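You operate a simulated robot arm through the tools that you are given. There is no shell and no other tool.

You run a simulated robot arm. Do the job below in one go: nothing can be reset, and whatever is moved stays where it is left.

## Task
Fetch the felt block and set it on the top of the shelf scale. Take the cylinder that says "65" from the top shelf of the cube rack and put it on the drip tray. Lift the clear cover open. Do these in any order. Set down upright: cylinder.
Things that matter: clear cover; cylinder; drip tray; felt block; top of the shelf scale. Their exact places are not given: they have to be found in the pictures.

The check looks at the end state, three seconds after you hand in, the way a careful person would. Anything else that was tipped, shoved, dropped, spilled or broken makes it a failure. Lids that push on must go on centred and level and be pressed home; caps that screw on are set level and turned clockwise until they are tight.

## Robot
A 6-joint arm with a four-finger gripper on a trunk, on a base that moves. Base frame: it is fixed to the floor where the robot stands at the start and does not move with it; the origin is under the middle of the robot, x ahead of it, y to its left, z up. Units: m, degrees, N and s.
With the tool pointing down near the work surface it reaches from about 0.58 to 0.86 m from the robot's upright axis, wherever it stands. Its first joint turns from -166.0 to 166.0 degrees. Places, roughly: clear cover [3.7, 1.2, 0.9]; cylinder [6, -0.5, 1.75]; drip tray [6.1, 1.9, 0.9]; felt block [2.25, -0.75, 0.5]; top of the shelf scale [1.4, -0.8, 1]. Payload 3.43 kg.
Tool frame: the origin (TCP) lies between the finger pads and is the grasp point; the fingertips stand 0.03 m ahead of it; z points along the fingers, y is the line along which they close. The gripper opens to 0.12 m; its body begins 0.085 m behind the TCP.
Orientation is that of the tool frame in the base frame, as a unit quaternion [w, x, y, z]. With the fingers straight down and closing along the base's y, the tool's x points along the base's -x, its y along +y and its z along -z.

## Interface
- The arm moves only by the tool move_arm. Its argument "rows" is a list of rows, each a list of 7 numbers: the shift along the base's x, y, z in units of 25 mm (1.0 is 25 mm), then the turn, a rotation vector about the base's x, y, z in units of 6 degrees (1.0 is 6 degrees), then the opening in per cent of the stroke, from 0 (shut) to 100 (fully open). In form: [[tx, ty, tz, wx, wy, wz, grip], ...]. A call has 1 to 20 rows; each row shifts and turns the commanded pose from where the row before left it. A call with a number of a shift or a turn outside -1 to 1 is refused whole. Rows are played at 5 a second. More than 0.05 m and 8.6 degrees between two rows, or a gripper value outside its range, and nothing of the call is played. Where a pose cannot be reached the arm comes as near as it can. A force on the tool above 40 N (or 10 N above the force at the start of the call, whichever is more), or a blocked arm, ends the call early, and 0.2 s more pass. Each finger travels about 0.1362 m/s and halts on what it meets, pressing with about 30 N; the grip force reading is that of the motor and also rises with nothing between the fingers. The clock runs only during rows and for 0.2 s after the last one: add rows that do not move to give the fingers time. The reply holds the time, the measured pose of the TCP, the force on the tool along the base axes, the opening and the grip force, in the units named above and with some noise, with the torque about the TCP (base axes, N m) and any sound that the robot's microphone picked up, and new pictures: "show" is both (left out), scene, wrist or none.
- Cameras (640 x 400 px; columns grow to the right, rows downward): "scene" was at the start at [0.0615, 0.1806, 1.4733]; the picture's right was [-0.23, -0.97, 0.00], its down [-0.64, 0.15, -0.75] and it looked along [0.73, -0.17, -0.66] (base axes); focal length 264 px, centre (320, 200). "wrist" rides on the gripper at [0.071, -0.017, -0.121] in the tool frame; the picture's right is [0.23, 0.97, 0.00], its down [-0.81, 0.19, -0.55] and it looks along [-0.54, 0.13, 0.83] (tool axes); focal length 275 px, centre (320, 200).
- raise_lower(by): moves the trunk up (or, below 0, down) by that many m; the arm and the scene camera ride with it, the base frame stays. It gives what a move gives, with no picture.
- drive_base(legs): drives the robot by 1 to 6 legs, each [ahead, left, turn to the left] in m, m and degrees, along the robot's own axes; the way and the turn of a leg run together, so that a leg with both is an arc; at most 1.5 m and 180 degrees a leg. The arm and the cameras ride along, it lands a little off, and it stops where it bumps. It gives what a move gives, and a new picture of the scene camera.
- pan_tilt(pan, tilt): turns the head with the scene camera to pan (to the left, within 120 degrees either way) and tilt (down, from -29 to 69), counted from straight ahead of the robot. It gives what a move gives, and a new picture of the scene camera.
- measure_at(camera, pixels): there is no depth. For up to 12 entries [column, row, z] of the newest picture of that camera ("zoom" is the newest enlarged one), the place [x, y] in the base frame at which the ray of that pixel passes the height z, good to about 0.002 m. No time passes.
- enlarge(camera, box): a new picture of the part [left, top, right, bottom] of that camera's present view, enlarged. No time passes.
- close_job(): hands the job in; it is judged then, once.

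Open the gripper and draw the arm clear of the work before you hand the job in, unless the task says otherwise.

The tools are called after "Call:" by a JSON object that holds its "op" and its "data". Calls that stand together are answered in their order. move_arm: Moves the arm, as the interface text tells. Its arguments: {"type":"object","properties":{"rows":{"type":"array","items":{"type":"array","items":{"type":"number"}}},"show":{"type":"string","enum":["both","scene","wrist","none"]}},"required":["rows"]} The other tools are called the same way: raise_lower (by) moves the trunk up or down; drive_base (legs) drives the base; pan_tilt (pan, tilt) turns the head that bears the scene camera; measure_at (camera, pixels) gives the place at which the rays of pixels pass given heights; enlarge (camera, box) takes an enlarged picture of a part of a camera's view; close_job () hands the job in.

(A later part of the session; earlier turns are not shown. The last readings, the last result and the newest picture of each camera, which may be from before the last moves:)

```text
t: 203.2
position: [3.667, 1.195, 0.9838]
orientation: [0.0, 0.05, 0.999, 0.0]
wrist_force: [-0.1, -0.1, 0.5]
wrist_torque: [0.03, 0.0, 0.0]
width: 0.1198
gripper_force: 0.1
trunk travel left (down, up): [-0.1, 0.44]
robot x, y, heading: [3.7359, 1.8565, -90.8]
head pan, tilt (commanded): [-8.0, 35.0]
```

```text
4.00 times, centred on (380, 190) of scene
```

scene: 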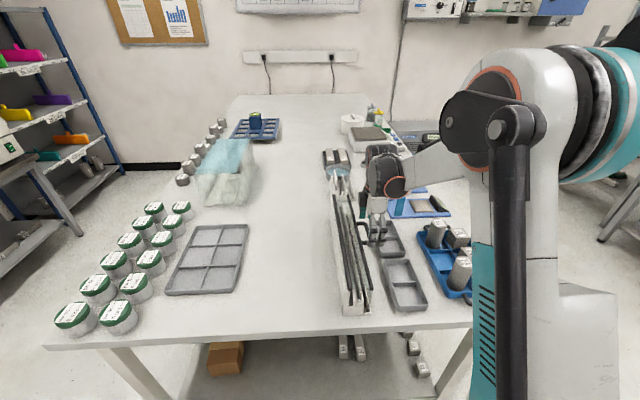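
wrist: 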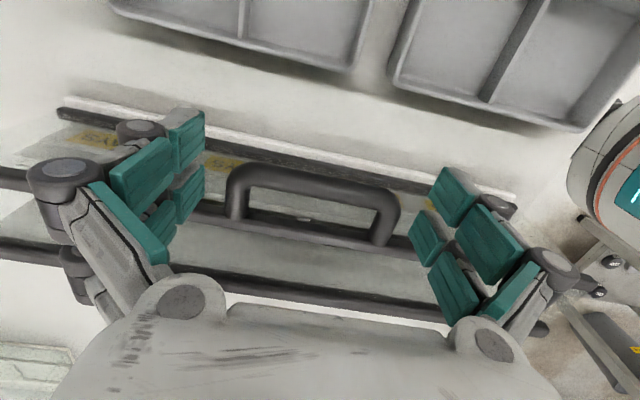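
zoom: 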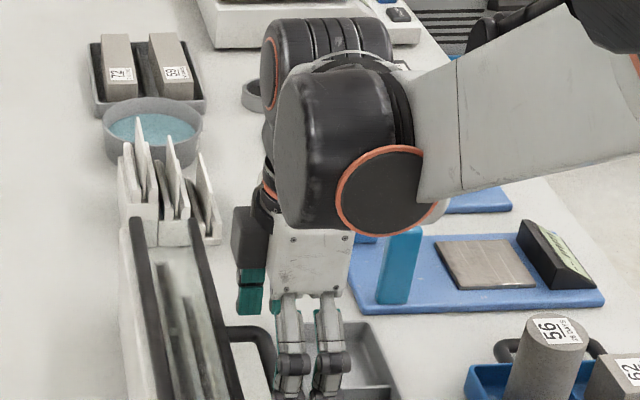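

Fingers straddle the handle with clearance. I close on it.

Call:
{"op": "move_arm", "data": {"rows": [[0, 0, 0, 0, 0, 0, 90], [0, 0, 0, 0, 0, 0, 75], [0, 0, 0, 0, 0, 0, 60], [0, 0, 0, 0, 0, 0, 60], [0, 0, 0, 0, 0, 0, 60]]}}

Call:
{"op": "enlarge", "data": {"camera": "wrist", "box": [160, 90, 480, 290]}}

```text
t: 204.4
position: [3.6671, 1.1974, 0.9837]
orientation: [0.0, 0.05, 0.999, 0.0]
wrist_force: [1.3, 9.5, 0.0]
wrist_torque: [1.34, -0.17, 0.57]
width: 0.1025
gripper_force: 45.2
trunk travel left (down, up): [-0.1, 0.44]
robot x, y, heading: [3.7347, 1.8562, -90.9]
head pan, tilt (commanded): [-8.0, 35.0]
```

scene: 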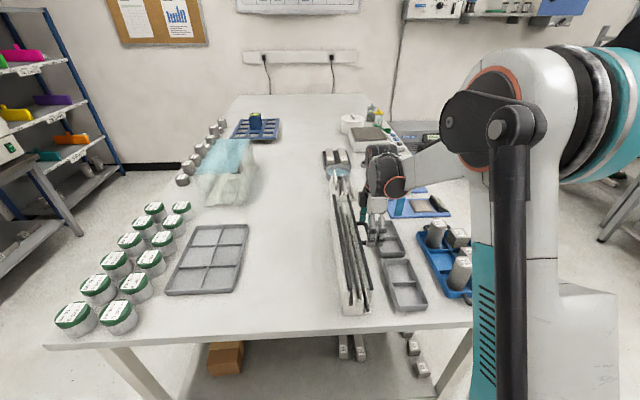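
wrist: 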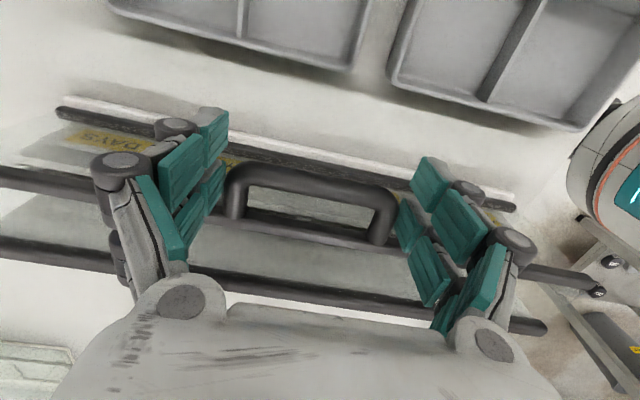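

```text
2.00 times, centred on (320, 190) of wrist
```

zoom: 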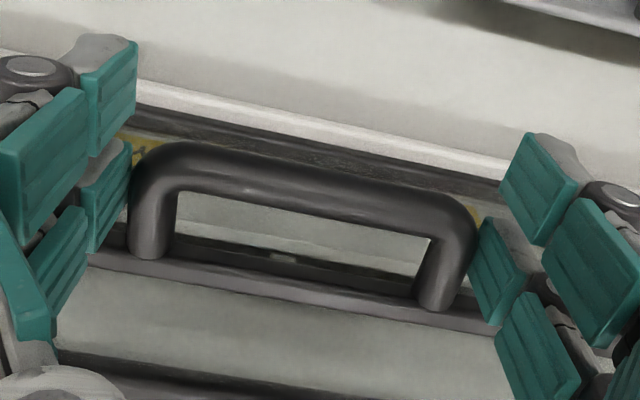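

Grip holds at 0.1025 m. I lift the first ~10° (15 mm) along the arc and check forces.

Call:
{"op": "move_arm", "data": {"rows": [[0.01, 0, 0.2, 0, 0, 0, 60], [0.02, 0, 0.2, 0, 0, 0, 60], [0.02, 0, 0.19, 0, 0, 0, 60], [0, 0, 0, 0, 0, 0, 60]]}}

Call:
{"op": "enlarge", "data": {"camera": "scene", "box": [310, 150, 450, 320]}}

```text
t: 204.8
position: [3.6681, 1.1966, 0.9846]
orientation: [0.0, 0.049, 0.999, 0.001]
wrist_force: [0.6, 2.6, -10.9]
wrist_torque: [-0.53, -0.22, -0.11]
width: 0.1026
gripper_force: 44.8
trunk travel left (down, up): [-0.1, 0.44]
robot x, y, heading: [3.731, 1.8571, -90.7]
head pan, tilt (commanded): [-8.0, 35.0]
stopped in row 1: the force on the tool passed its limit at 49 N (the readings are from after the stop); the commanded pose is now the measured one
```

scene: 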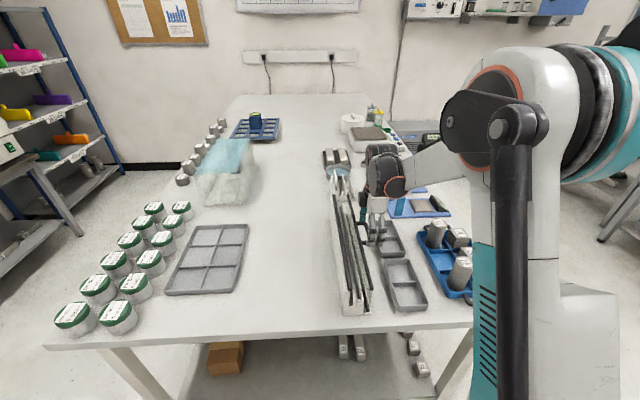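
wrist: 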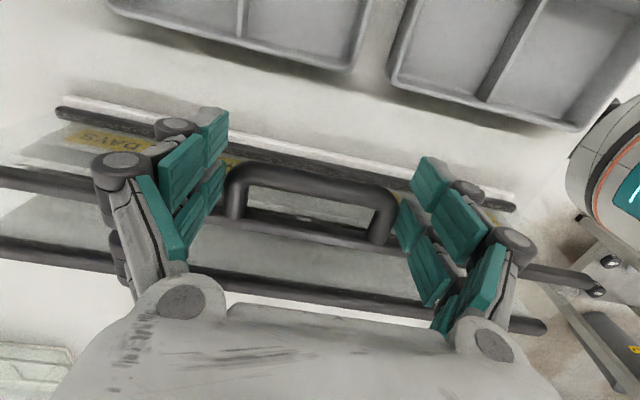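

```text
2.35 times, centred on (380, 235) of scene
```

zoom: 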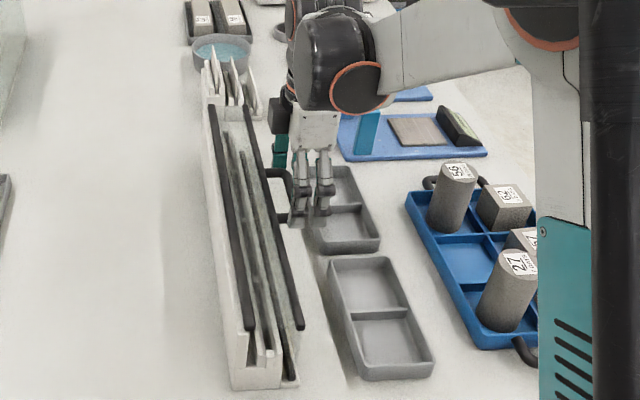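

The lift stopped at 49 N after ~1 mm. It may be a stiff/damped hinge; I try again much more slowly (1 mm per row) while watching the force direction.

Call:
{"op": "move_arm", "data": {"rows": [[0, 0, 0.03, 0, 0, 0, 60], [0, 0, 0.03, 0, 0, 0, 60], [0, 0, 0.03, 0, 0, 0, 60], [0, 0, 0.03, 0, 0, 0, 60]], "show": "wrist"}}

```text
t: 205.4
position: [3.6677, 1.1965, 0.984]
orientation: [0.0, 0.049, 0.999, 0.002]
wrist_force: [1.1, -2.8, -17.9]
wrist_torque: [0.48, -0.25, -0.19]
width: 0.1026
gripper_force: 45.4
trunk travel left (down, up): [-0.1, 0.44]
robot x, y, heading: [3.7359, 1.8587, -90.9]
head pan, tilt (commanded): [-8.0, 35.0]
stopped in row 3: the force on the tool passed its limit at 43 N (the readings are from after the stop); the commanded pose is now the measured one
```

wrist: 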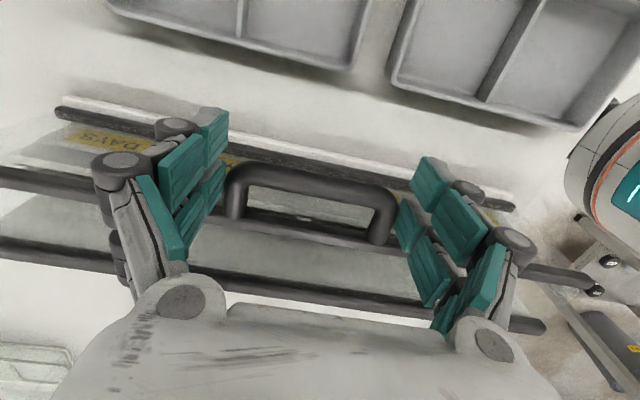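

Vertical motion is rigidly blocked here. I probe gently in -x and then tilt-related directions with ~1 mm moves to learn the free direction.

Call:
{"op": "move_arm", "data": {"rows": [[0, 0, 0, 0, 0, 0, 60], [-0.03, 0, 0, 0, 0, 0, 60], [-0.03, 0, 0, 0, 0, 0, 60]], "show": "none"}}

```text
t: 206.2
position: [3.6671, 1.1963, 0.9843]
orientation: [0.0, 0.049, 0.999, 0.003]
wrist_force: [6.4, 2.4, -31.4]
wrist_torque: [-0.61, 0.43, -0.47]
width: 0.1026
gripper_force: 44.6
trunk travel left (down, up): [-0.1, 0.44]
robot x, y, heading: [3.7352, 1.8617, -90.7]
head pan, tilt (commanded): [-8.0, 35.0]
```

Residual z tension is 31 N (from pose noise). I relax z by 1.5 mm and read the forces again.

Call:
{"op": "move_arm", "data": {"rows": [[0, 0, -0.06, 0, 0, 0, 60], [0, 0, 0, 0, 0, 0, 60]], "show": "none"}}

Call:
{"op": "move_arm", "data": {"rows": [[-0.06, 0, 0, 0, 0, 0, 60], [-0.06, 0, 0, 0, 0, 0, 60], [0, 0, 0, 0, 0, 0, 60]], "show": "none"}}

```text
t: 206.8
position: [3.6674, 1.1969, 0.9846]
orientation: [-0.001, 0.049, 0.999, 0.002]
wrist_force: [9.2, -5.1, -6.3]
wrist_torque: [1.37, -0.97, 0.07]
width: 0.1024
gripper_force: 44.5
trunk travel left (down, up): [-0.1, 0.44]
robot x, y, heading: [3.7353, 1.8617, -91.0]
head pan, tilt (commanded): [-8.0, 35.0]
```

```text
t: 207.6
position: [3.6637, 1.1956, 0.9848]
orientation: [-0.001, 0.049, 0.999, 0.002]
wrist_force: [15.4, -2.6, -4.6]
wrist_torque: [-0.04, -1.34, 0.54]
width: 0.1027
gripper_force: 44.8
trunk travel left (down, up): [-0.1, 0.44]
robot x, y, heading: [3.7341, 1.8605, -90.7]
head pan, tilt (commanded): [-8.0, 35.0]
```

x yields somewhat (3.7 mm for 15 N). I look at whether the cover itself moved.

Call:
{"op": "enlarge", "data": {"camera": "scene", "box": [310, 150, 410, 320]}}

Call:
{"op": "enlarge", "data": {"camera": "wrist", "box": [160, 90, 480, 290]}}

```text
2.35 times, centred on (360, 235) of scene
```

zoom: 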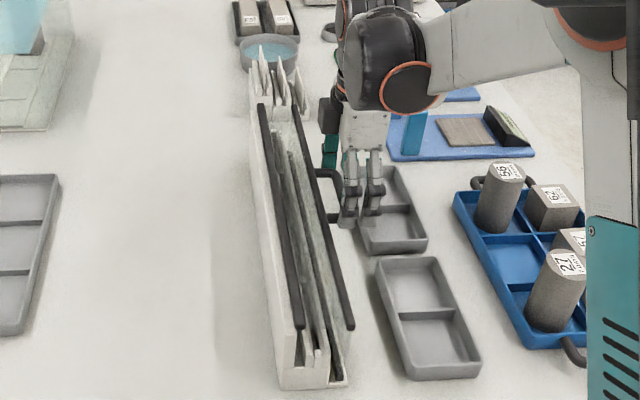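

```text
2.00 times, centred on (320, 190) of wrist
```

zoom: 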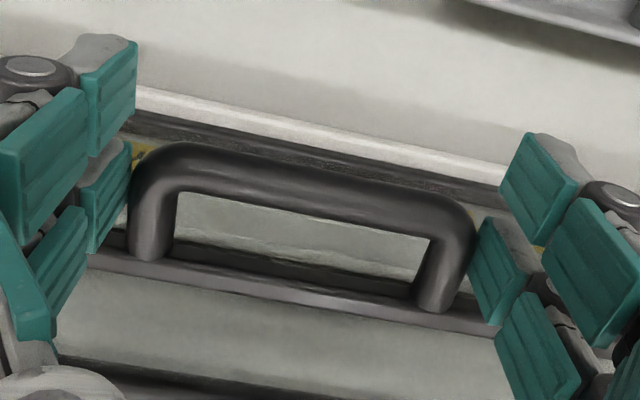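

The bars seem to have shifted ~1 px relative to the base. I probe a little further in -x to see if the force stays flat (free motion) or climbs (elastic limit).

Call:
{"op": "move_arm", "data": {"rows": [[-0.06, 0, 0, 0, 0, 0, 60], [-0.06, 0, 0, 0, 0, 0, 60], [0, 0, 0, 0, 0, 0, 60]], "show": "none"}}

Call:
{"op": "enlarge", "data": {"camera": "scene", "box": [310, 150, 410, 320]}}

Call:
{"op": "enlarge", "data": {"camera": "wrist", "box": [160, 90, 480, 290]}}

```text
t: 208.4
position: [3.6605, 1.1973, 0.9837]
orientation: [-0.001, 0.049, 0.999, 0.002]
wrist_force: [18.7, 3.4, -14.1]
wrist_torque: [0.2, -1.24, 0.38]
width: 0.1024
gripper_force: 45.2
trunk travel left (down, up): [-0.1, 0.44]
robot x, y, heading: [3.7355, 1.8577, -90.6]
head pan, tilt (commanded): [-8.0, 35.0]
```

```text
2.35 times, centred on (360, 235) of scene
```

zoom: 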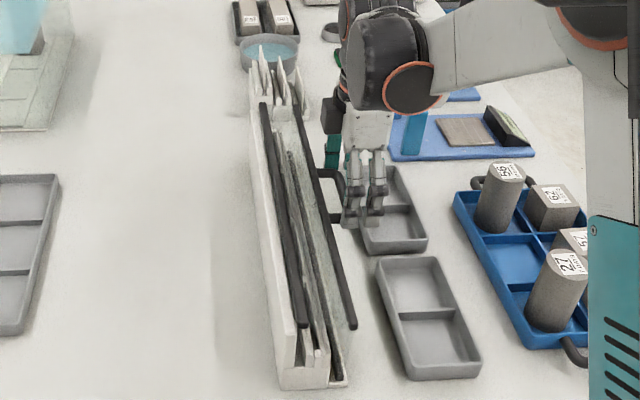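

```text
2.00 times, centred on (320, 190) of wrist
```

zoom: 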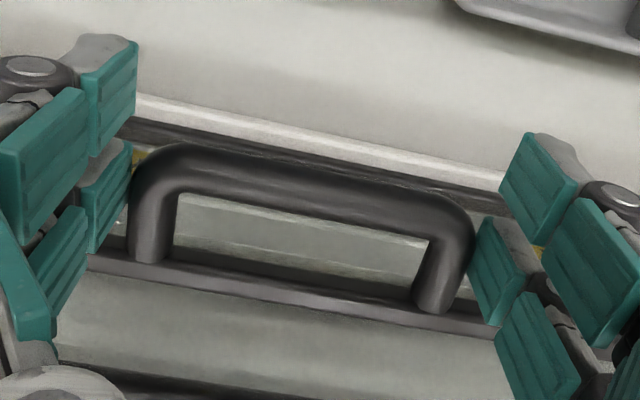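

The bars keep shifting toward -x relative to the base while the lower front bar seems fixed – suggesting a hinge along the lower front bar. I zoom at the box's end to confirm.

Call:
{"op": "enlarge", "data": {"camera": "scene", "box": [330, 250, 400, 320]}}

```text
5.71 times, centred on (365, 285) of scene
```

zoom: 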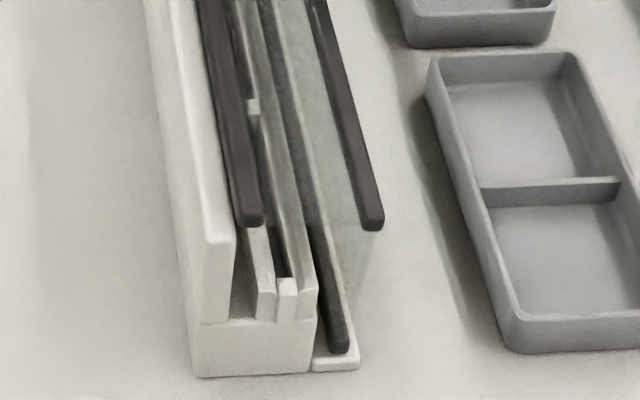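

I measure bar 3's end (340,350), bar 2's end (372,222), bar 1's end (250,220) and the tray's rear edge.

Call:
{"op": "measure_at", "data": {"camera": "zoom", "pixels": [[340, 348, 0.875], [335, 335, 0.88], [358, 368, 0.862], [372, 222, 0.975], [372, 222, 0.965], [250, 220, 0.978], [505, 345, 0.865], [430, 60, 0.9], [510, 310, 0.9], [232, 235, 0.95]]}}

```text
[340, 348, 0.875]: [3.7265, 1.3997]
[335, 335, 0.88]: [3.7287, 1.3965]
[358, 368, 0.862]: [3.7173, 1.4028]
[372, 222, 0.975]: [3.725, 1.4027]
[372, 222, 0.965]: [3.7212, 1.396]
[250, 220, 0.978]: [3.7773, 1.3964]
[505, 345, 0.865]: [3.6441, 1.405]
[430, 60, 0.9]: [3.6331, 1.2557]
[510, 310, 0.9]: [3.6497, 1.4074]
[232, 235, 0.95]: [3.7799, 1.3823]
```

The torque (-1.2 N m about y) suggests my rigid grip resists a forward tip about the lower front bar. I rotate the tool 4° with the cover about that bar and see if the force drops.

Call:
{"op": "move_arm", "data": {"rows": [[-0.02, 0, -0.05, 0, -0.33, 0, 60], [-0.02, 0, -0.05, 0, -0.33, 0, 60], [0, 0, 0, 0, 0, 0, 60]], "show": "none"}}

```text
t: 209.2
position: [3.6561, 1.197, 0.9818]
orientation: [0.033, 0.05, 0.998, 0.005]
wrist_force: [-6.8, 8.9, -20.1]
wrist_torque: [0.46, 1.84, 0.44]
width: 0.1025
gripper_force: 44.5
trunk travel left (down, up): [-0.1, 0.44]
robot x, y, heading: [3.735, 1.8599, -90.9]
head pan, tilt (commanded): [-8.0, 35.0]
```

Force reversed; I look at how far the bars have moved now.

Call:
{"op": "enlarge", "data": {"camera": "scene", "box": [330, 250, 400, 320]}}

Call:
{"op": "enlarge", "data": {"camera": "wrist", "box": [160, 90, 480, 290]}}

```text
5.71 times, centred on (365, 285) of scene
```

zoom: 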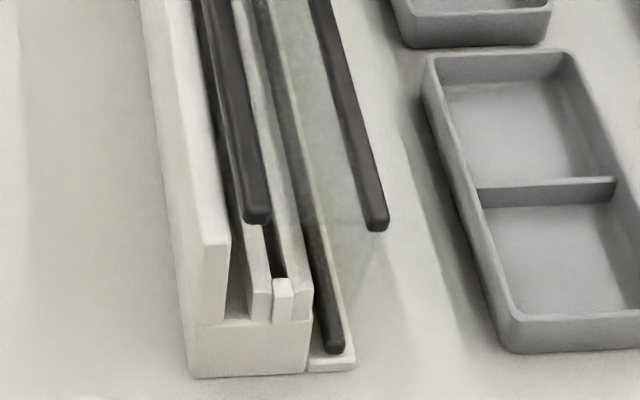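

```text
2.00 times, centred on (320, 190) of wrist
```

zoom: 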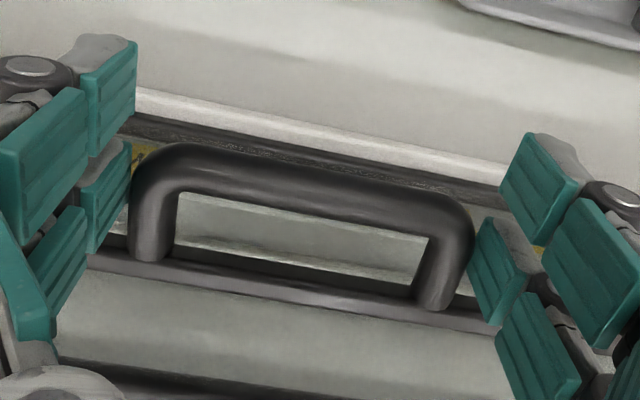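

The rotation about the lower front bar (bar 3) is confirmed: rear bar rises, front bar drops, bar 3 fixed. I continue to ~10°, turning the tool rigidly with the cover about (3.706, 0.876).

Call:
{"op": "move_arm", "data": {"rows": [[-0.073, 0.007, -0.062, -0.026, -0.26, 0, 60], [-0.073, 0.007, -0.062, -0.026, -0.26, 0, 60], [-0.073, 0.007, -0.062, -0.026, -0.26, 0, 60], [-0.073, 0.007, -0.062, -0.026, -0.26, 0, 60], [0, 0, 0, 0, 0, 0, 60]], "show": "scene"}}

Call:
{"op": "enlarge", "data": {"camera": "scene", "box": [320, 160, 440, 320]}}

```text
t: 210.4
position: [3.65, 1.1975, 0.9765]
orientation: [0.089, 0.049, 0.995, -0.001]
wrist_force: [-13.3, -7.6, 22.3]
wrist_torque: [-0.17, -0.09, -0.08]
width: 0.1029
gripper_force: 45.3
trunk travel left (down, up): [-0.1, 0.44]
robot x, y, heading: [3.7339, 1.863, -90.9]
head pan, tilt (commanded): [-8.0, 35.0]
```

scene: 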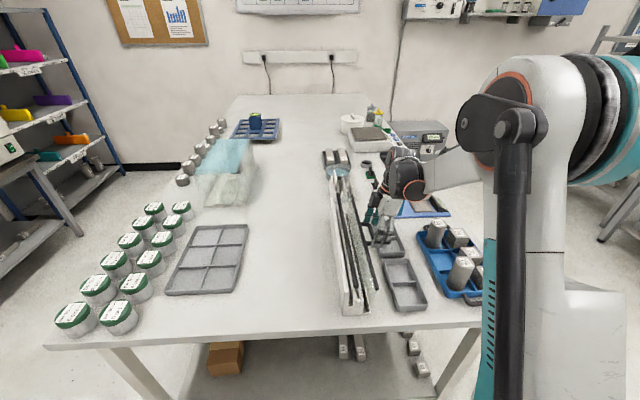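

```text
2.50 times, centred on (380, 240) of scene
```

zoom: 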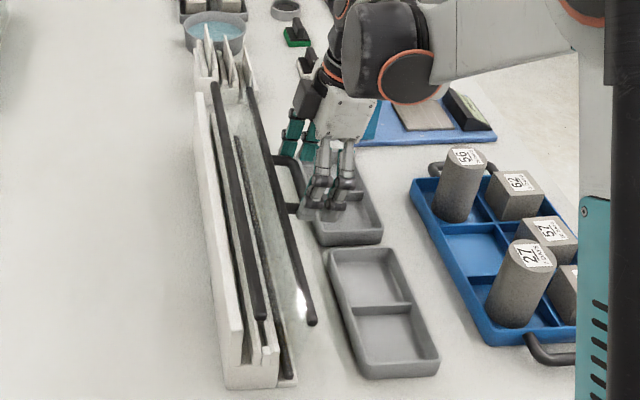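

Tangential force is now about zero – the hinge at bar 3 moves freely (the 25 N is purely radial, ~1 mm off). I continue to ~20° with a small radial correction.

Call:
{"op": "move_arm", "data": {"rows": [[-0.123, 0.012, -0.06, -0.028, -0.278, 0, 60], [-0.123, 0.012, -0.07, -0.028, -0.278, 0, 60], [-0.123, 0.012, -0.077, -0.028, -0.278, 0, 60], [-0.123, 0.012, -0.077, -0.028, -0.278, 0, 60], [-0.123, 0.012, -0.08, -0.028, -0.278, 0, 60], [-0.123, 0.012, -0.085, -0.028, -0.278, 0, 60], [0, 0, 0, 0, 0, 0, 60]]}}

Call:
{"op": "enlarge", "data": {"camera": "scene", "box": [320, 160, 440, 320]}}

```text
t: 212.0
position: [3.6333, 1.1988, 0.9647]
orientation: [0.176, 0.048, 0.983, -0.004]
wrist_force: [2.8, -13.2, 11.8]
wrist_torque: [-0.07, -1.25, 0.3]
width: 0.1027
gripper_force: 45.0
trunk travel left (down, up): [-0.1, 0.44]
robot x, y, heading: [3.7343, 1.8624, -90.8]
head pan, tilt (commanded): [-8.0, 35.0]
```

scene: 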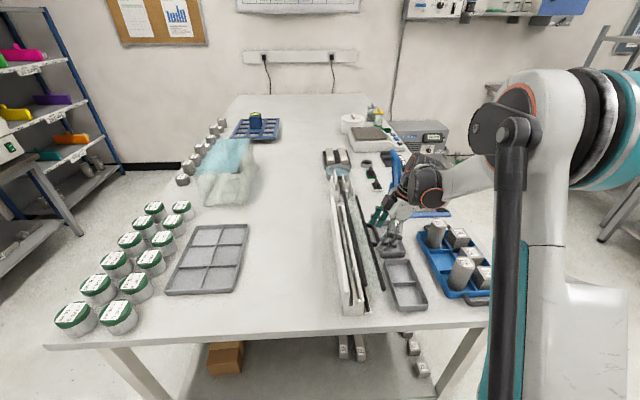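
wrist: 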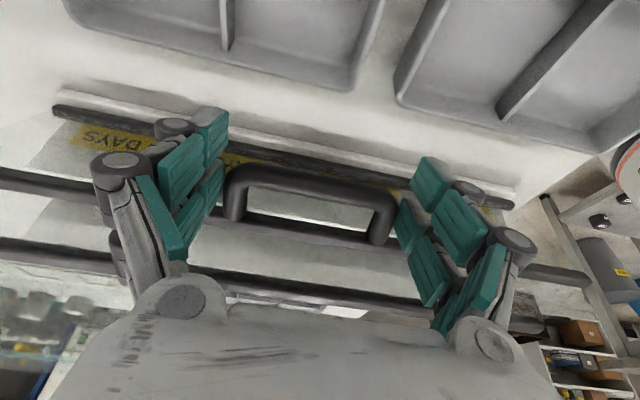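

```text
2.50 times, centred on (380, 240) of scene
```

zoom: 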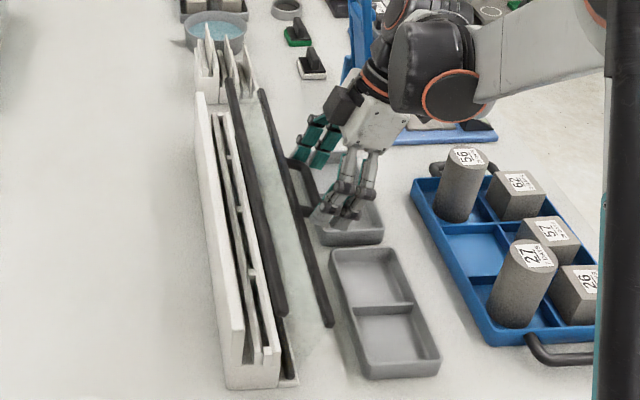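

The cover tips open toward the front and exposes the slots. I need to know the tray positions relative to the handle's swing; I measure the trays' rims and the handle now.

Call:
{"op": "measure_at", "data": {"camera": "zoom", "pixels": [[331, 252, 0.89], [396, 248, 0.89], [439, 362, 0.89], [362, 368, 0.89], [362, 378, 0.862], [438, 373, 0.862], [313, 236, 0.89], [383, 233, 0.89], [320, 246, 0.862], [383, 243, 0.862]]}}

Call:
{"op": "measure_at", "data": {"camera": "wrist", "pixels": [[68, 3, 0.89], [352, 90, 0.89], [358, 72, 0.87], [395, 95, 0.89], [408, 105, 0.87], [600, 150, 0.89], [300, 178, 0.95]]}}

```text
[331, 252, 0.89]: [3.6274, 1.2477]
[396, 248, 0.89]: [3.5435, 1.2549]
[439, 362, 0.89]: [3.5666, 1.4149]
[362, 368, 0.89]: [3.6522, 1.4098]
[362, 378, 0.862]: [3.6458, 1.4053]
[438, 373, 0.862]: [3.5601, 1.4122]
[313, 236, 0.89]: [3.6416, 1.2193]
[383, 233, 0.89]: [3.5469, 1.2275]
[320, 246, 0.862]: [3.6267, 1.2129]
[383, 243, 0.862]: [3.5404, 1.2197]
```

```text
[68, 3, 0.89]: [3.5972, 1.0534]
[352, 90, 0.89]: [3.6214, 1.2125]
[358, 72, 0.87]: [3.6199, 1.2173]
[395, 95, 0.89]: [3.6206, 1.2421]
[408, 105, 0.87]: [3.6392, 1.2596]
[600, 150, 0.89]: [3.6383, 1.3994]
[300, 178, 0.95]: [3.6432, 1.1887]
```

The handle will meet the LOW tray's rim near 55°, so I keep the tool tilt at 20° (letting the handle pivot in the pads) and swing on to ~35°.

Call:
{"op": "move_arm", "data": {"rows": [[-0.15, 0.015, -0.12, 0, 0, 0, 60], [-0.15, 0.015, -0.13, 0, 0, 0, 60], [-0.145, 0.015, -0.135, 0, 0, 0, 60], [-0.145, 0.015, -0.135, 0, 0, 0, 60], [-0.14, 0.015, -0.14, 0, 0, 0, 60], [0, 0, 0, 0, 0, 0, 60]]}}

Call:
{"op": "enlarge", "data": {"camera": "scene", "box": [320, 160, 440, 320]}}

```text
t: 213.4
position: [3.6161, 1.2016, 0.9485]
orientation: [0.176, 0.048, 0.983, -0.005]
wrist_force: [6.2, -10.2, 8.6]
wrist_torque: [-0.11, -1.34, 0.08]
width: 0.1022
gripper_force: 44.6
trunk travel left (down, up): [-0.1, 0.44]
robot x, y, heading: [3.7314, 1.8587, -91.0]
head pan, tilt (commanded): [-8.0, 35.0]
```

scene: 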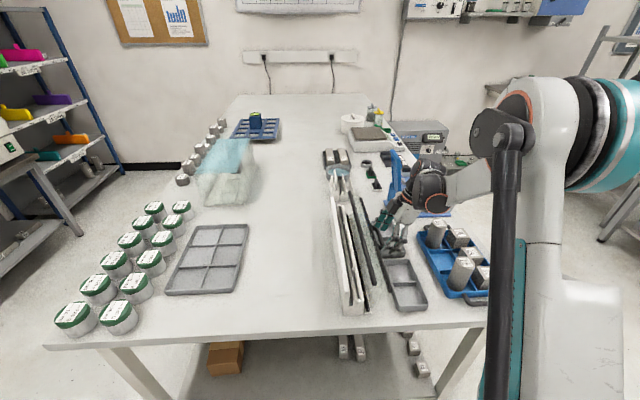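
wrist: 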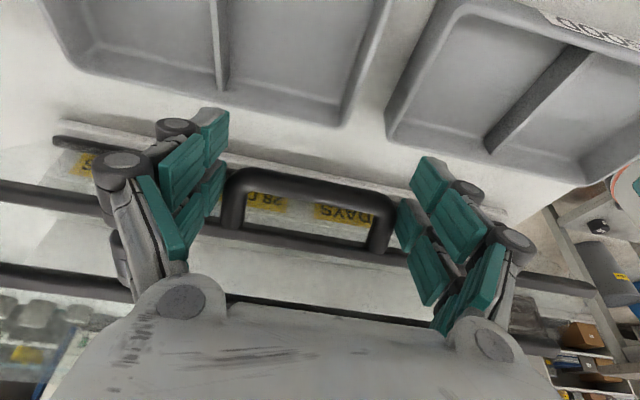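

```text
2.50 times, centred on (380, 240) of scene
```

zoom: 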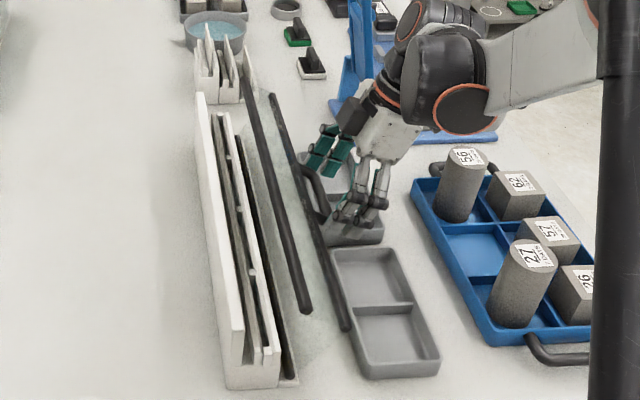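

Moving freely. I continue to ~45° in small steps.

Call:
{"op": "move_arm", "data": {"rows": [[-0.1, 0.01, -0.13, 0, 0, 0, 60], [-0.095, 0.01, -0.13, 0, 0, 0, 60], [-0.09, 0.01, -0.135, 0, 0, 0, 60], [-0.09, 0.01, -0.135, 0, 0, 0, 60], [0, 0, 0, 0, 0, 0, 60]]}}

Call:
{"op": "enlarge", "data": {"camera": "scene", "box": [320, 160, 440, 320]}}

Call:
{"op": "enlarge", "data": {"camera": "wrist", "box": [160, 90, 480, 290]}}

```text
t: 214.6
position: [3.6055, 1.2036, 0.9353]
orientation: [0.175, 0.047, 0.983, -0.004]
wrist_force: [0.5, -10.5, 10.8]
wrist_torque: [-0.14, -1.31, -0.3]
width: 0.102
gripper_force: 45.2
trunk travel left (down, up): [-0.1, 0.44]
robot x, y, heading: [3.7348, 1.8617, -91.0]
head pan, tilt (commanded): [-8.0, 35.0]
```

scene: 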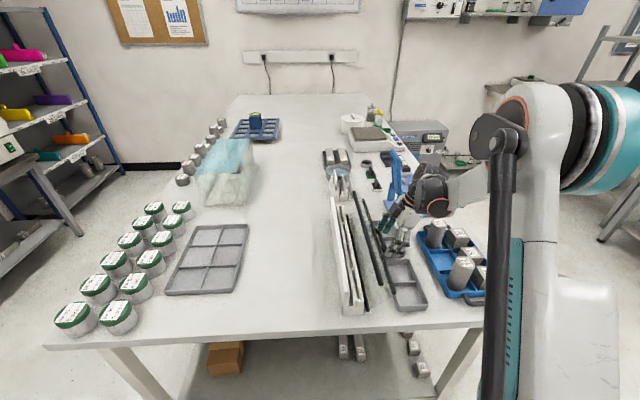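
wrist: 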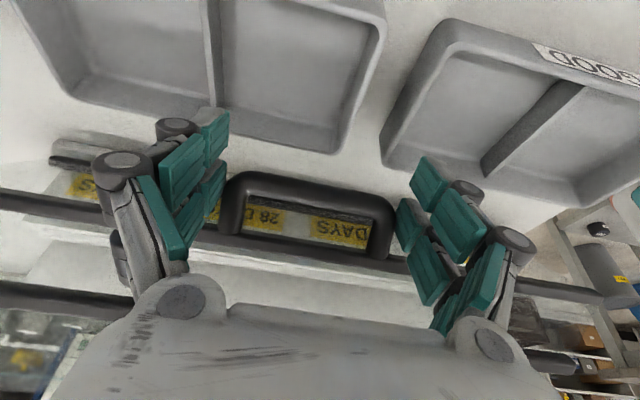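

```text
2.50 times, centred on (380, 240) of scene
```

zoom: 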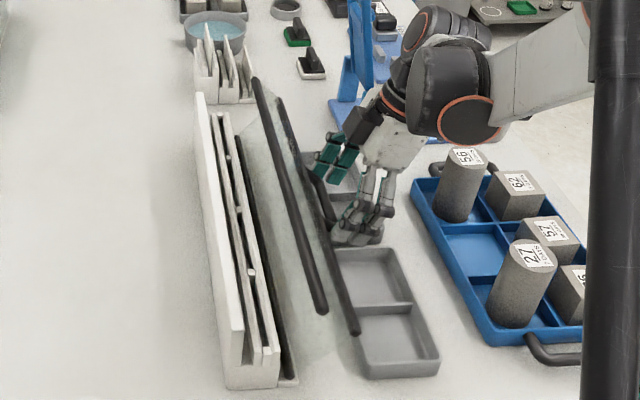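

```text
2.00 times, centred on (320, 190) of wrist
```

zoom: 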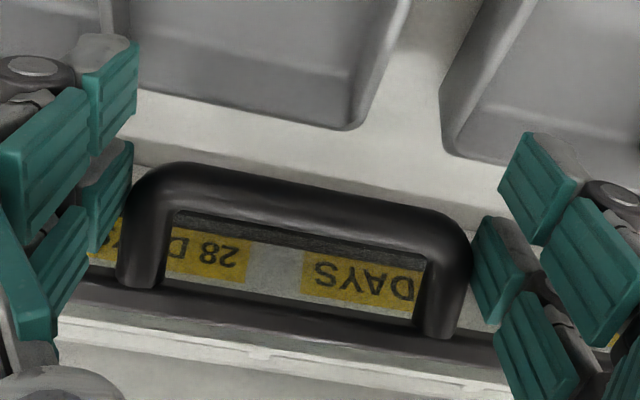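

Labels stay on the base; the cover panel swings down. To keep the fingertips above the tray rims I bring the tool tilt back toward vertical while going to ~50°.

Call:
{"op": "move_arm", "data": {"rows": [[0.01, 0, -0.01, 0.05, 0.55, 0, 60], [0.01, 0, -0.01, 0.05, 0.55, 0, 60], [0.01, 0, -0.01, 0.05, 0.55, 0, 60], [0.01, 0, -0.01, 0.05, 0.55, 0, 60], [0.0, 0, -0.01, 0.05, 0.55, 0, 60], [0.0, 0, -0.01, 0.05, 0.55, 0, 60], [0, 0, 0, 0, 0, 0, 60]]}}

Call:
{"op": "enlarge", "data": {"camera": "scene", "box": [320, 160, 440, 320]}}

```text
t: 216.2
position: [3.6049, 1.2026, 0.9326]
orientation: [0.003, 0.049, 0.999, 0.002]
wrist_force: [-4.8, -16.3, 12.0]
wrist_torque: [-0.37, -1.21, -0.32]
width: 0.1019
gripper_force: 45.2
trunk travel left (down, up): [-0.1, 0.44]
robot x, y, heading: [3.738, 1.8613, -90.7]
head pan, tilt (commanded): [-8.0, 35.0]
```

scene: 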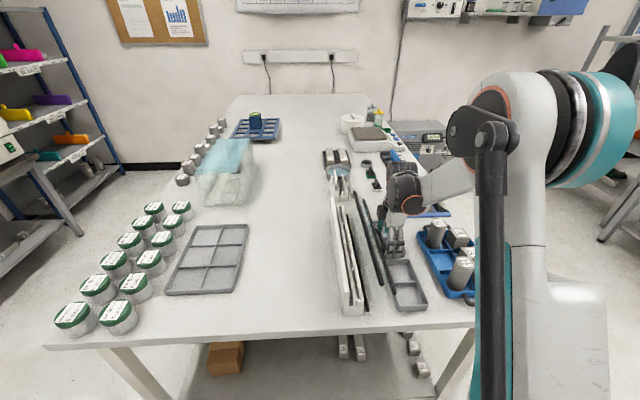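
wrist: 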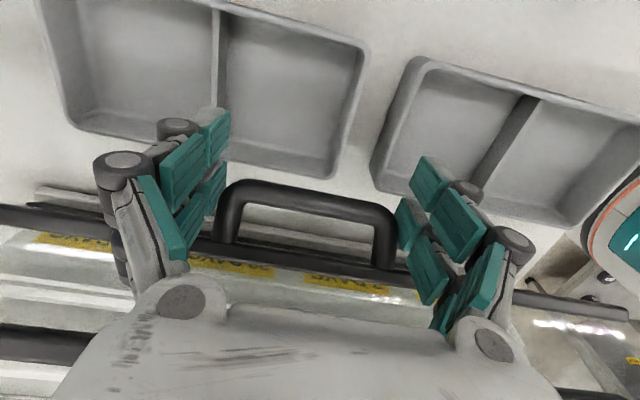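

```text
2.50 times, centred on (380, 240) of scene
```

zoom: 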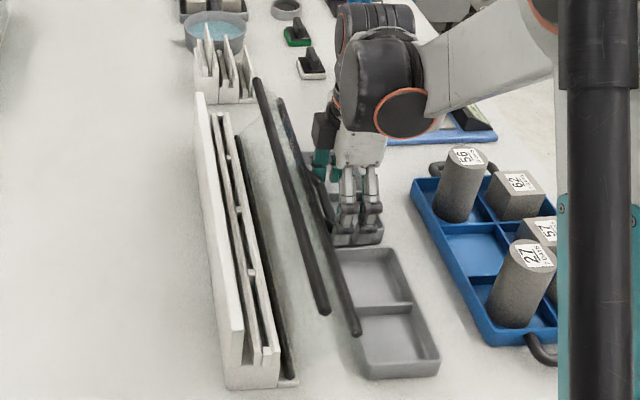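

I continue a further ~5° in small steps, watching for the hinge stop.

Call:
{"op": "move_arm", "data": {"rows": [[-0.04, 0.004, -0.08, 0, 0, 0, 60], [-0.04, 0.004, -0.08, 0, 0, 0, 60], [-0.03, 0.004, -0.08, 0, 0, 0, 60], [0, 0, 0, 0, 0, 0, 60]]}}

Call:
{"op": "enlarge", "data": {"camera": "wrist", "box": [160, 90, 480, 290]}}

```text
t: 217.2
position: [3.6026, 1.2039, 0.9278]
orientation: [0.003, 0.049, 0.999, 0.004]
wrist_force: [-4.6, -15.8, 13.4]
wrist_torque: [-0.16, -1.26, -0.45]
width: 0.1018
gripper_force: 45.6
trunk travel left (down, up): [-0.1, 0.44]
robot x, y, heading: [3.7368, 1.8595, -91.0]
head pan, tilt (commanded): [-8.0, 35.0]
```

scene: 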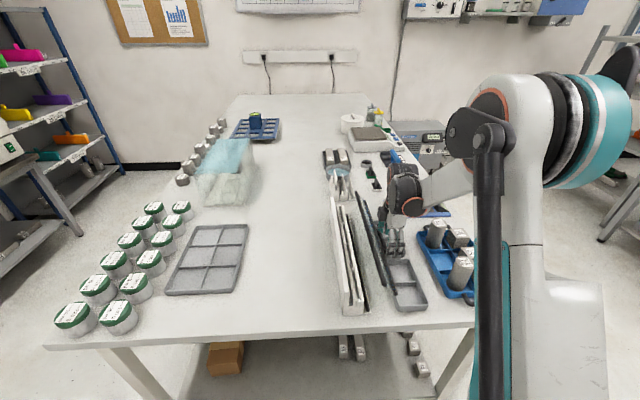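
wrist: 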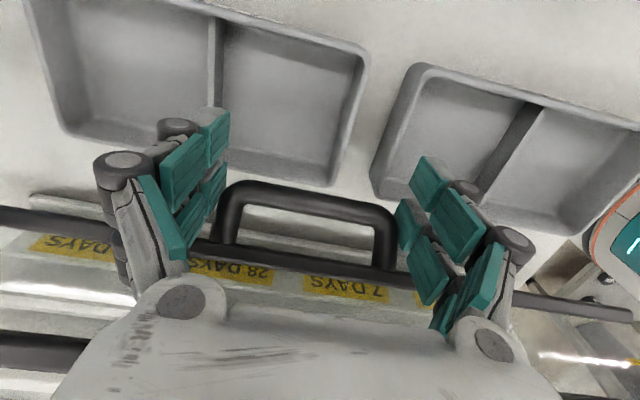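

```text
2.00 times, centred on (320, 190) of wrist
```

zoom: 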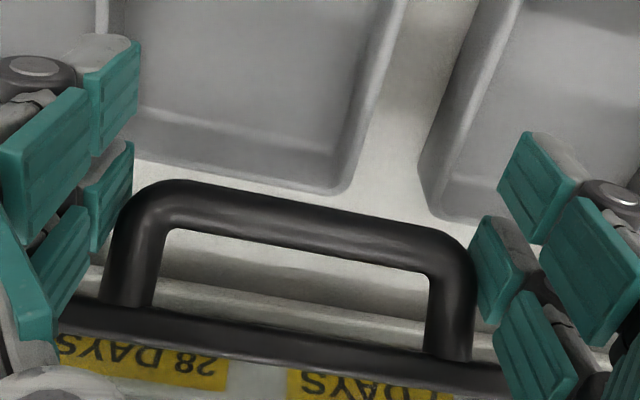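

θ≈54° with no stop felt yet; the handle is a few mm above the LOW tray's rim. I step down 1 mm at a time looking for a contact/stop force.

Call:
{"op": "move_arm", "data": {"rows": [[-0.01, 0, -0.05, 0, 0, 0, 60], [-0.01, 0, -0.05, 0, 0, 0, 60], [0, 0, 0, 0, 0, 0, 60]], "show": "none"}}

Call:
{"op": "move_arm", "data": {"rows": [[-0.01, 0, -0.05, 0, 0, 0, 60], [0, 0, 0, 0, 0, 0, 60]], "show": "wrist"}}

```text
t: 218.0
position: [3.6016, 1.2036, 0.9254]
orientation: [0.003, 0.05, 0.999, 0.003]
wrist_force: [-9.8, -18.0, 14.0]
wrist_torque: [-0.4, -1.16, -0.47]
width: 0.1015
gripper_force: 45.0
trunk travel left (down, up): [-0.1, 0.44]
robot x, y, heading: [3.7367, 1.8605, -90.8]
head pan, tilt (commanded): [-8.0, 35.0]
```

```text
t: 218.6
position: [3.6016, 1.2028, 0.9232]
orientation: [0.003, 0.05, 0.999, 0.002]
wrist_force: [-12.5, -16.5, 14.9]
wrist_torque: [-0.32, -1.15, -0.61]
width: 0.1017
gripper_force: 45.1
trunk travel left (down, up): [-0.1, 0.44]
robot x, y, heading: [3.738, 1.8591, -90.7]
head pan, tilt (commanded): [-8.0, 35.0]
```

wrist: 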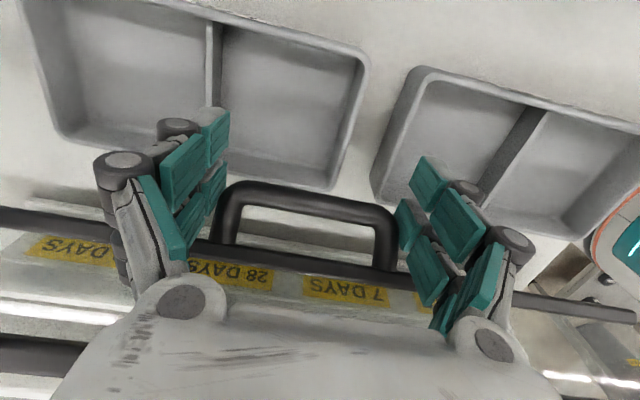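

No stop yet, but my fingertips are about to reach the tray rims. I raise 2 mm, open the fingers, and lift away to see where the cover settles.

Call:
{"op": "move_arm", "data": {"rows": [[0, 0, 0.08, 0, 0, 0, 60], [0, 0, 0, 0, 0, 0, 80], [0, 0, 0, 0, 0, 0, 100], [0, 0, 0, 0, 0, 0, 100], [0, 0, 0.3, 0, 0, 0, 100], [0, 0, 0.6, 0, 0, 0, 100], [0, 0, 1, 0, 0, 0, 100], [0, 0, 1, 0, 0, 0, 100], [0, 0, 1, 0, 0, 0, 100], [0, 0, 1, 0, 0, 0, 100], [0, 0, 1, 0, 0, 0, 100], [0, 0, 1, 0, 0, 0, 100], [0, 0, 0, 0, 0, 0, 100]]}}

Call:
{"op": "enlarge", "data": {"camera": "scene", "box": [320, 160, 440, 320]}}

Call:
{"op": "enlarge", "data": {"camera": "wrist", "box": [160, 40, 480, 240]}}

```text
t: 221.4
position: [3.604, 1.2042, 1.0986]
orientation: [0.004, 0.049, 0.999, 0.003]
wrist_force: [0.1, 0.2, -0.8]
wrist_torque: [0.02, -0.01, 0.0]
width: 0.1201
gripper_force: 0.0
trunk travel left (down, up): [-0.1, 0.44]
robot x, y, heading: [3.7361, 1.8612, -90.8]
head pan, tilt (commanded): [-8.0, 35.0]
```

scene: 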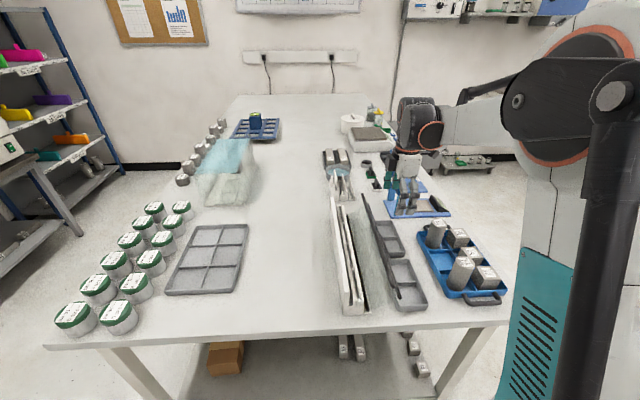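
wrist: 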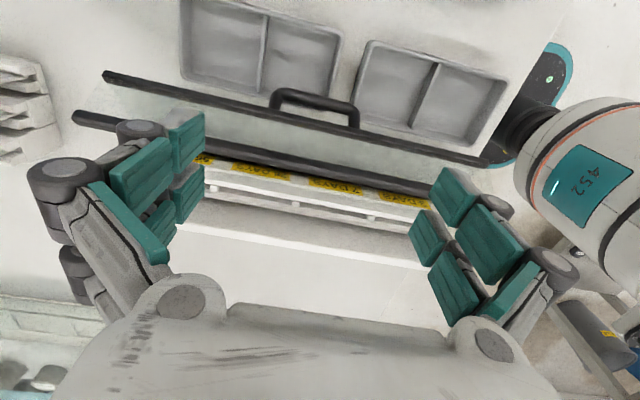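

```text
2.50 times, centred on (380, 240) of scene
```

zoom: 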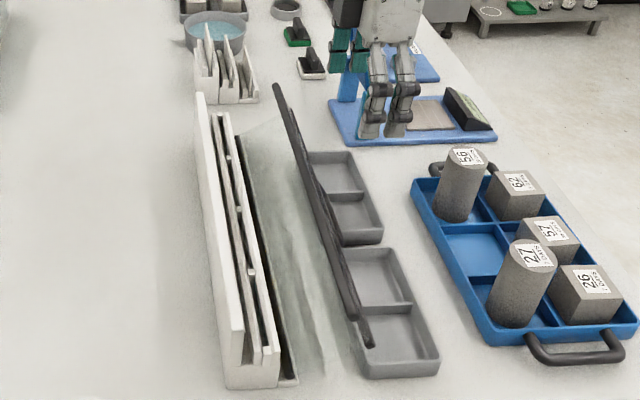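

```text
2.00 times, centred on (320, 140) of wrist
```

zoom: 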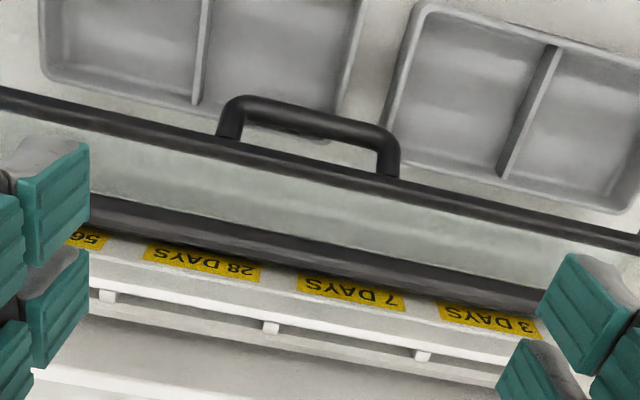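

The cover has swung further and now rests; I measure bar ends to find its angle and check the trays haven't moved.

Call:
{"op": "measure_at", "data": {"camera": "scene", "pixels": [[399, 298, 0.93], [399, 298, 0.91], [393, 286, 0.97], [393, 286, 0.95]]}}

Call:
{"op": "enlarge", "data": {"camera": "scene", "box": [360, 190, 440, 320]}}

Call:
{"op": "enlarge", "data": {"camera": "wrist", "box": [240, 60, 400, 160]}}

```text
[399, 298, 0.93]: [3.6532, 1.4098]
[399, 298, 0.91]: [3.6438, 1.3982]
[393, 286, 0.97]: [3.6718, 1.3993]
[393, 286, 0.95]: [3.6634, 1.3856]
```

```text
3.08 times, centred on (400, 255) of scene
```

zoom: 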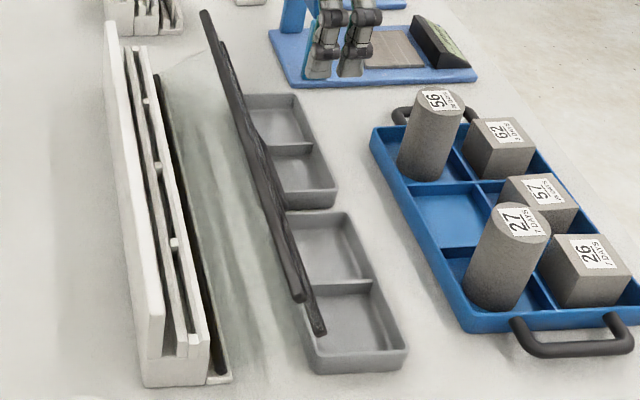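

```text
4.00 times, centred on (320, 110) of wrist
```

zoom: 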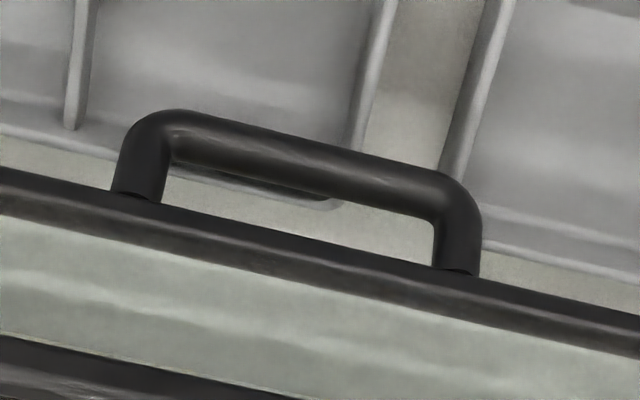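

The cover sits open at ≈55°, labels and slots exposed, trays unmoved. I back off 0.25 m and take a low side look to see what it rests on.

Call:
{"op": "drive_base", "data": {"legs": [[-0.27, 0, 0]]}}

Call:
{"op": "move_arm", "data": {"rows": [[0, 0, 0, 0, 0, -1, 100], [0, 0, 0, 0, 0, -1, 100], [0, 0, 0, 0, 0, -1, 100], [0, 0, 0, 0, 0, -1, 100], [0, 0, 0, 0, 0, -1, 100], [0, 0, 0, 0, 0, -1, 100], [0, 0, 0, 0, 0, -1, 100], [0, 0, 0, 0, 0, -1, 100], [0, 0, 0, 0, 0, -1, 100], [0, 0, 0, 0, 0, -1, 100], [0, 0, 0, 0, 0, -1, 100], [0, 0, 0, 0, 0, -1, 100], [0, 0, 0, 0, 0, -1, 100], [0, 0, 0, 0, 0, -1, 100], [0, 0, 0, 0, 0, -1, 100], [0, 0, 0, 0, 0, 0, 100]], "show": "none"}}

Call:
{"op": "move_arm", "data": {"rows": [[0, 0, -0.1, -0.7, 0, 0, 100], [0, 0, -0.1, -0.7, 0, 0, 100], [0, 0, -0.1, -0.7, 0, 0, 100], [0, 0, -0.1, -0.7, 0, 0, 100], [0, 0, -0.1, -0.7, 0, 0, 100], [0, 0, -0.1, -0.7, 0, 0, 100], [0, 0, -0.1, -0.7, 0, 0, 100], [0, 0, -0.1, -0.7, 0, 0, 100], [0, 0, -0.1, -0.7, 0, 0, 100], [0, 0, -0.1, -0.7, 0, 0, 100], [0, 0, 0, 0, 0, 0, 100]]}}

```text
t: 223.3
position: [3.6096, 1.4738, 1.0985]
orientation: [0.004, 0.048, 0.999, 0.002]
wrist_force: [0.3, -0.4, 0.3]
wrist_torque: [0.01, 0.02, 0.02]
width: 0.12
gripper_force: 0.2
trunk travel left (down, up): [-0.1, 0.44]
robot x, y, heading: [3.7375, 2.1303, -90.8]
head pan, tilt (commanded): [-8.0, 35.0]
```

scene: 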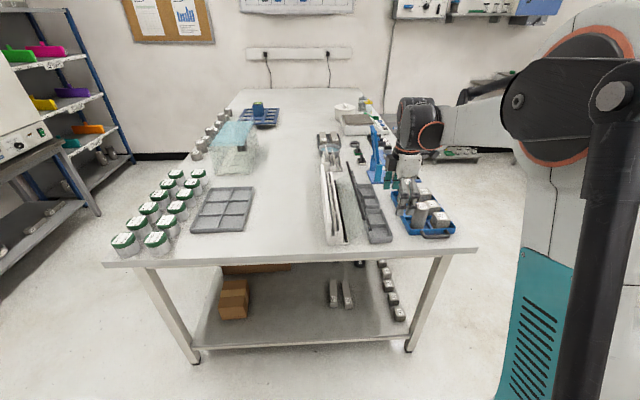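

```text
t: 226.7
position: [3.6082, 1.4733, 1.0978]
orientation: [0.004, 0.741, 0.672, -0.001]
wrist_force: [0.1, -0.1, -0.5]
wrist_torque: [-0.02, -0.01, -0.01]
width: 0.1199
gripper_force: 0.1
trunk travel left (down, up): [-0.1, 0.44]
robot x, y, heading: [3.7385, 2.1303, -90.6]
head pan, tilt (commanded): [-8.0, 35.0]
```

```text
t: 229.1
position: [3.6084, 1.4725, 1.0745]
orientation: [0.27, 0.689, 0.628, -0.242]
wrist_force: [0.8, -0.8, 0.3]
wrist_torque: [0.07, 0.0, 0.03]
width: 0.12
gripper_force: 0.0
trunk travel left (down, up): [-0.1, 0.44]
robot x, y, heading: [3.7411, 2.1331, -91.1]
head pan, tilt (commanded): [-8.0, 35.0]
```

scene: 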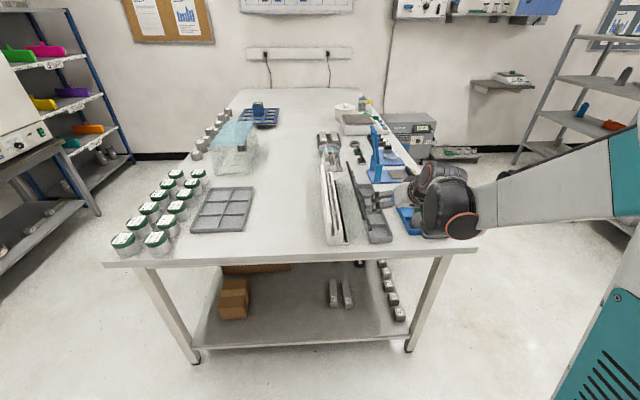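
wrist: 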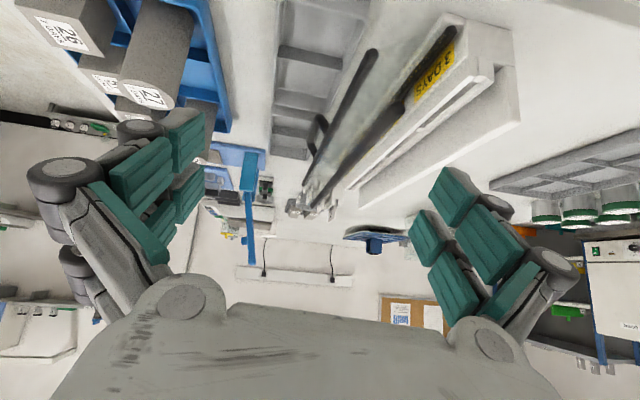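

Call:
{"op": "enlarge", "data": {"camera": "wrist", "box": [270, 20, 470, 220]}}

Call:
{"op": "enlarge", "data": {"camera": "wrist", "box": [270, 80, 370, 180]}}

```text
2.00 times, centred on (370, 120) of wrist
```

zoom: 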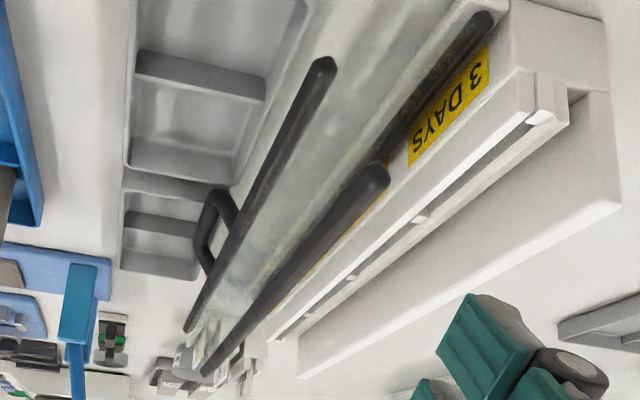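

```text
4.00 times, centred on (320, 130) of wrist
```

zoom: 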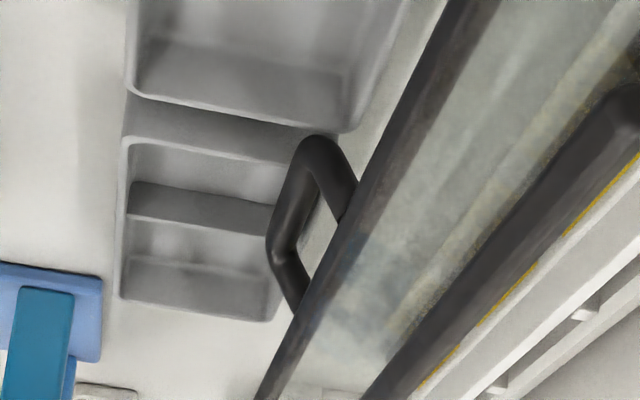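

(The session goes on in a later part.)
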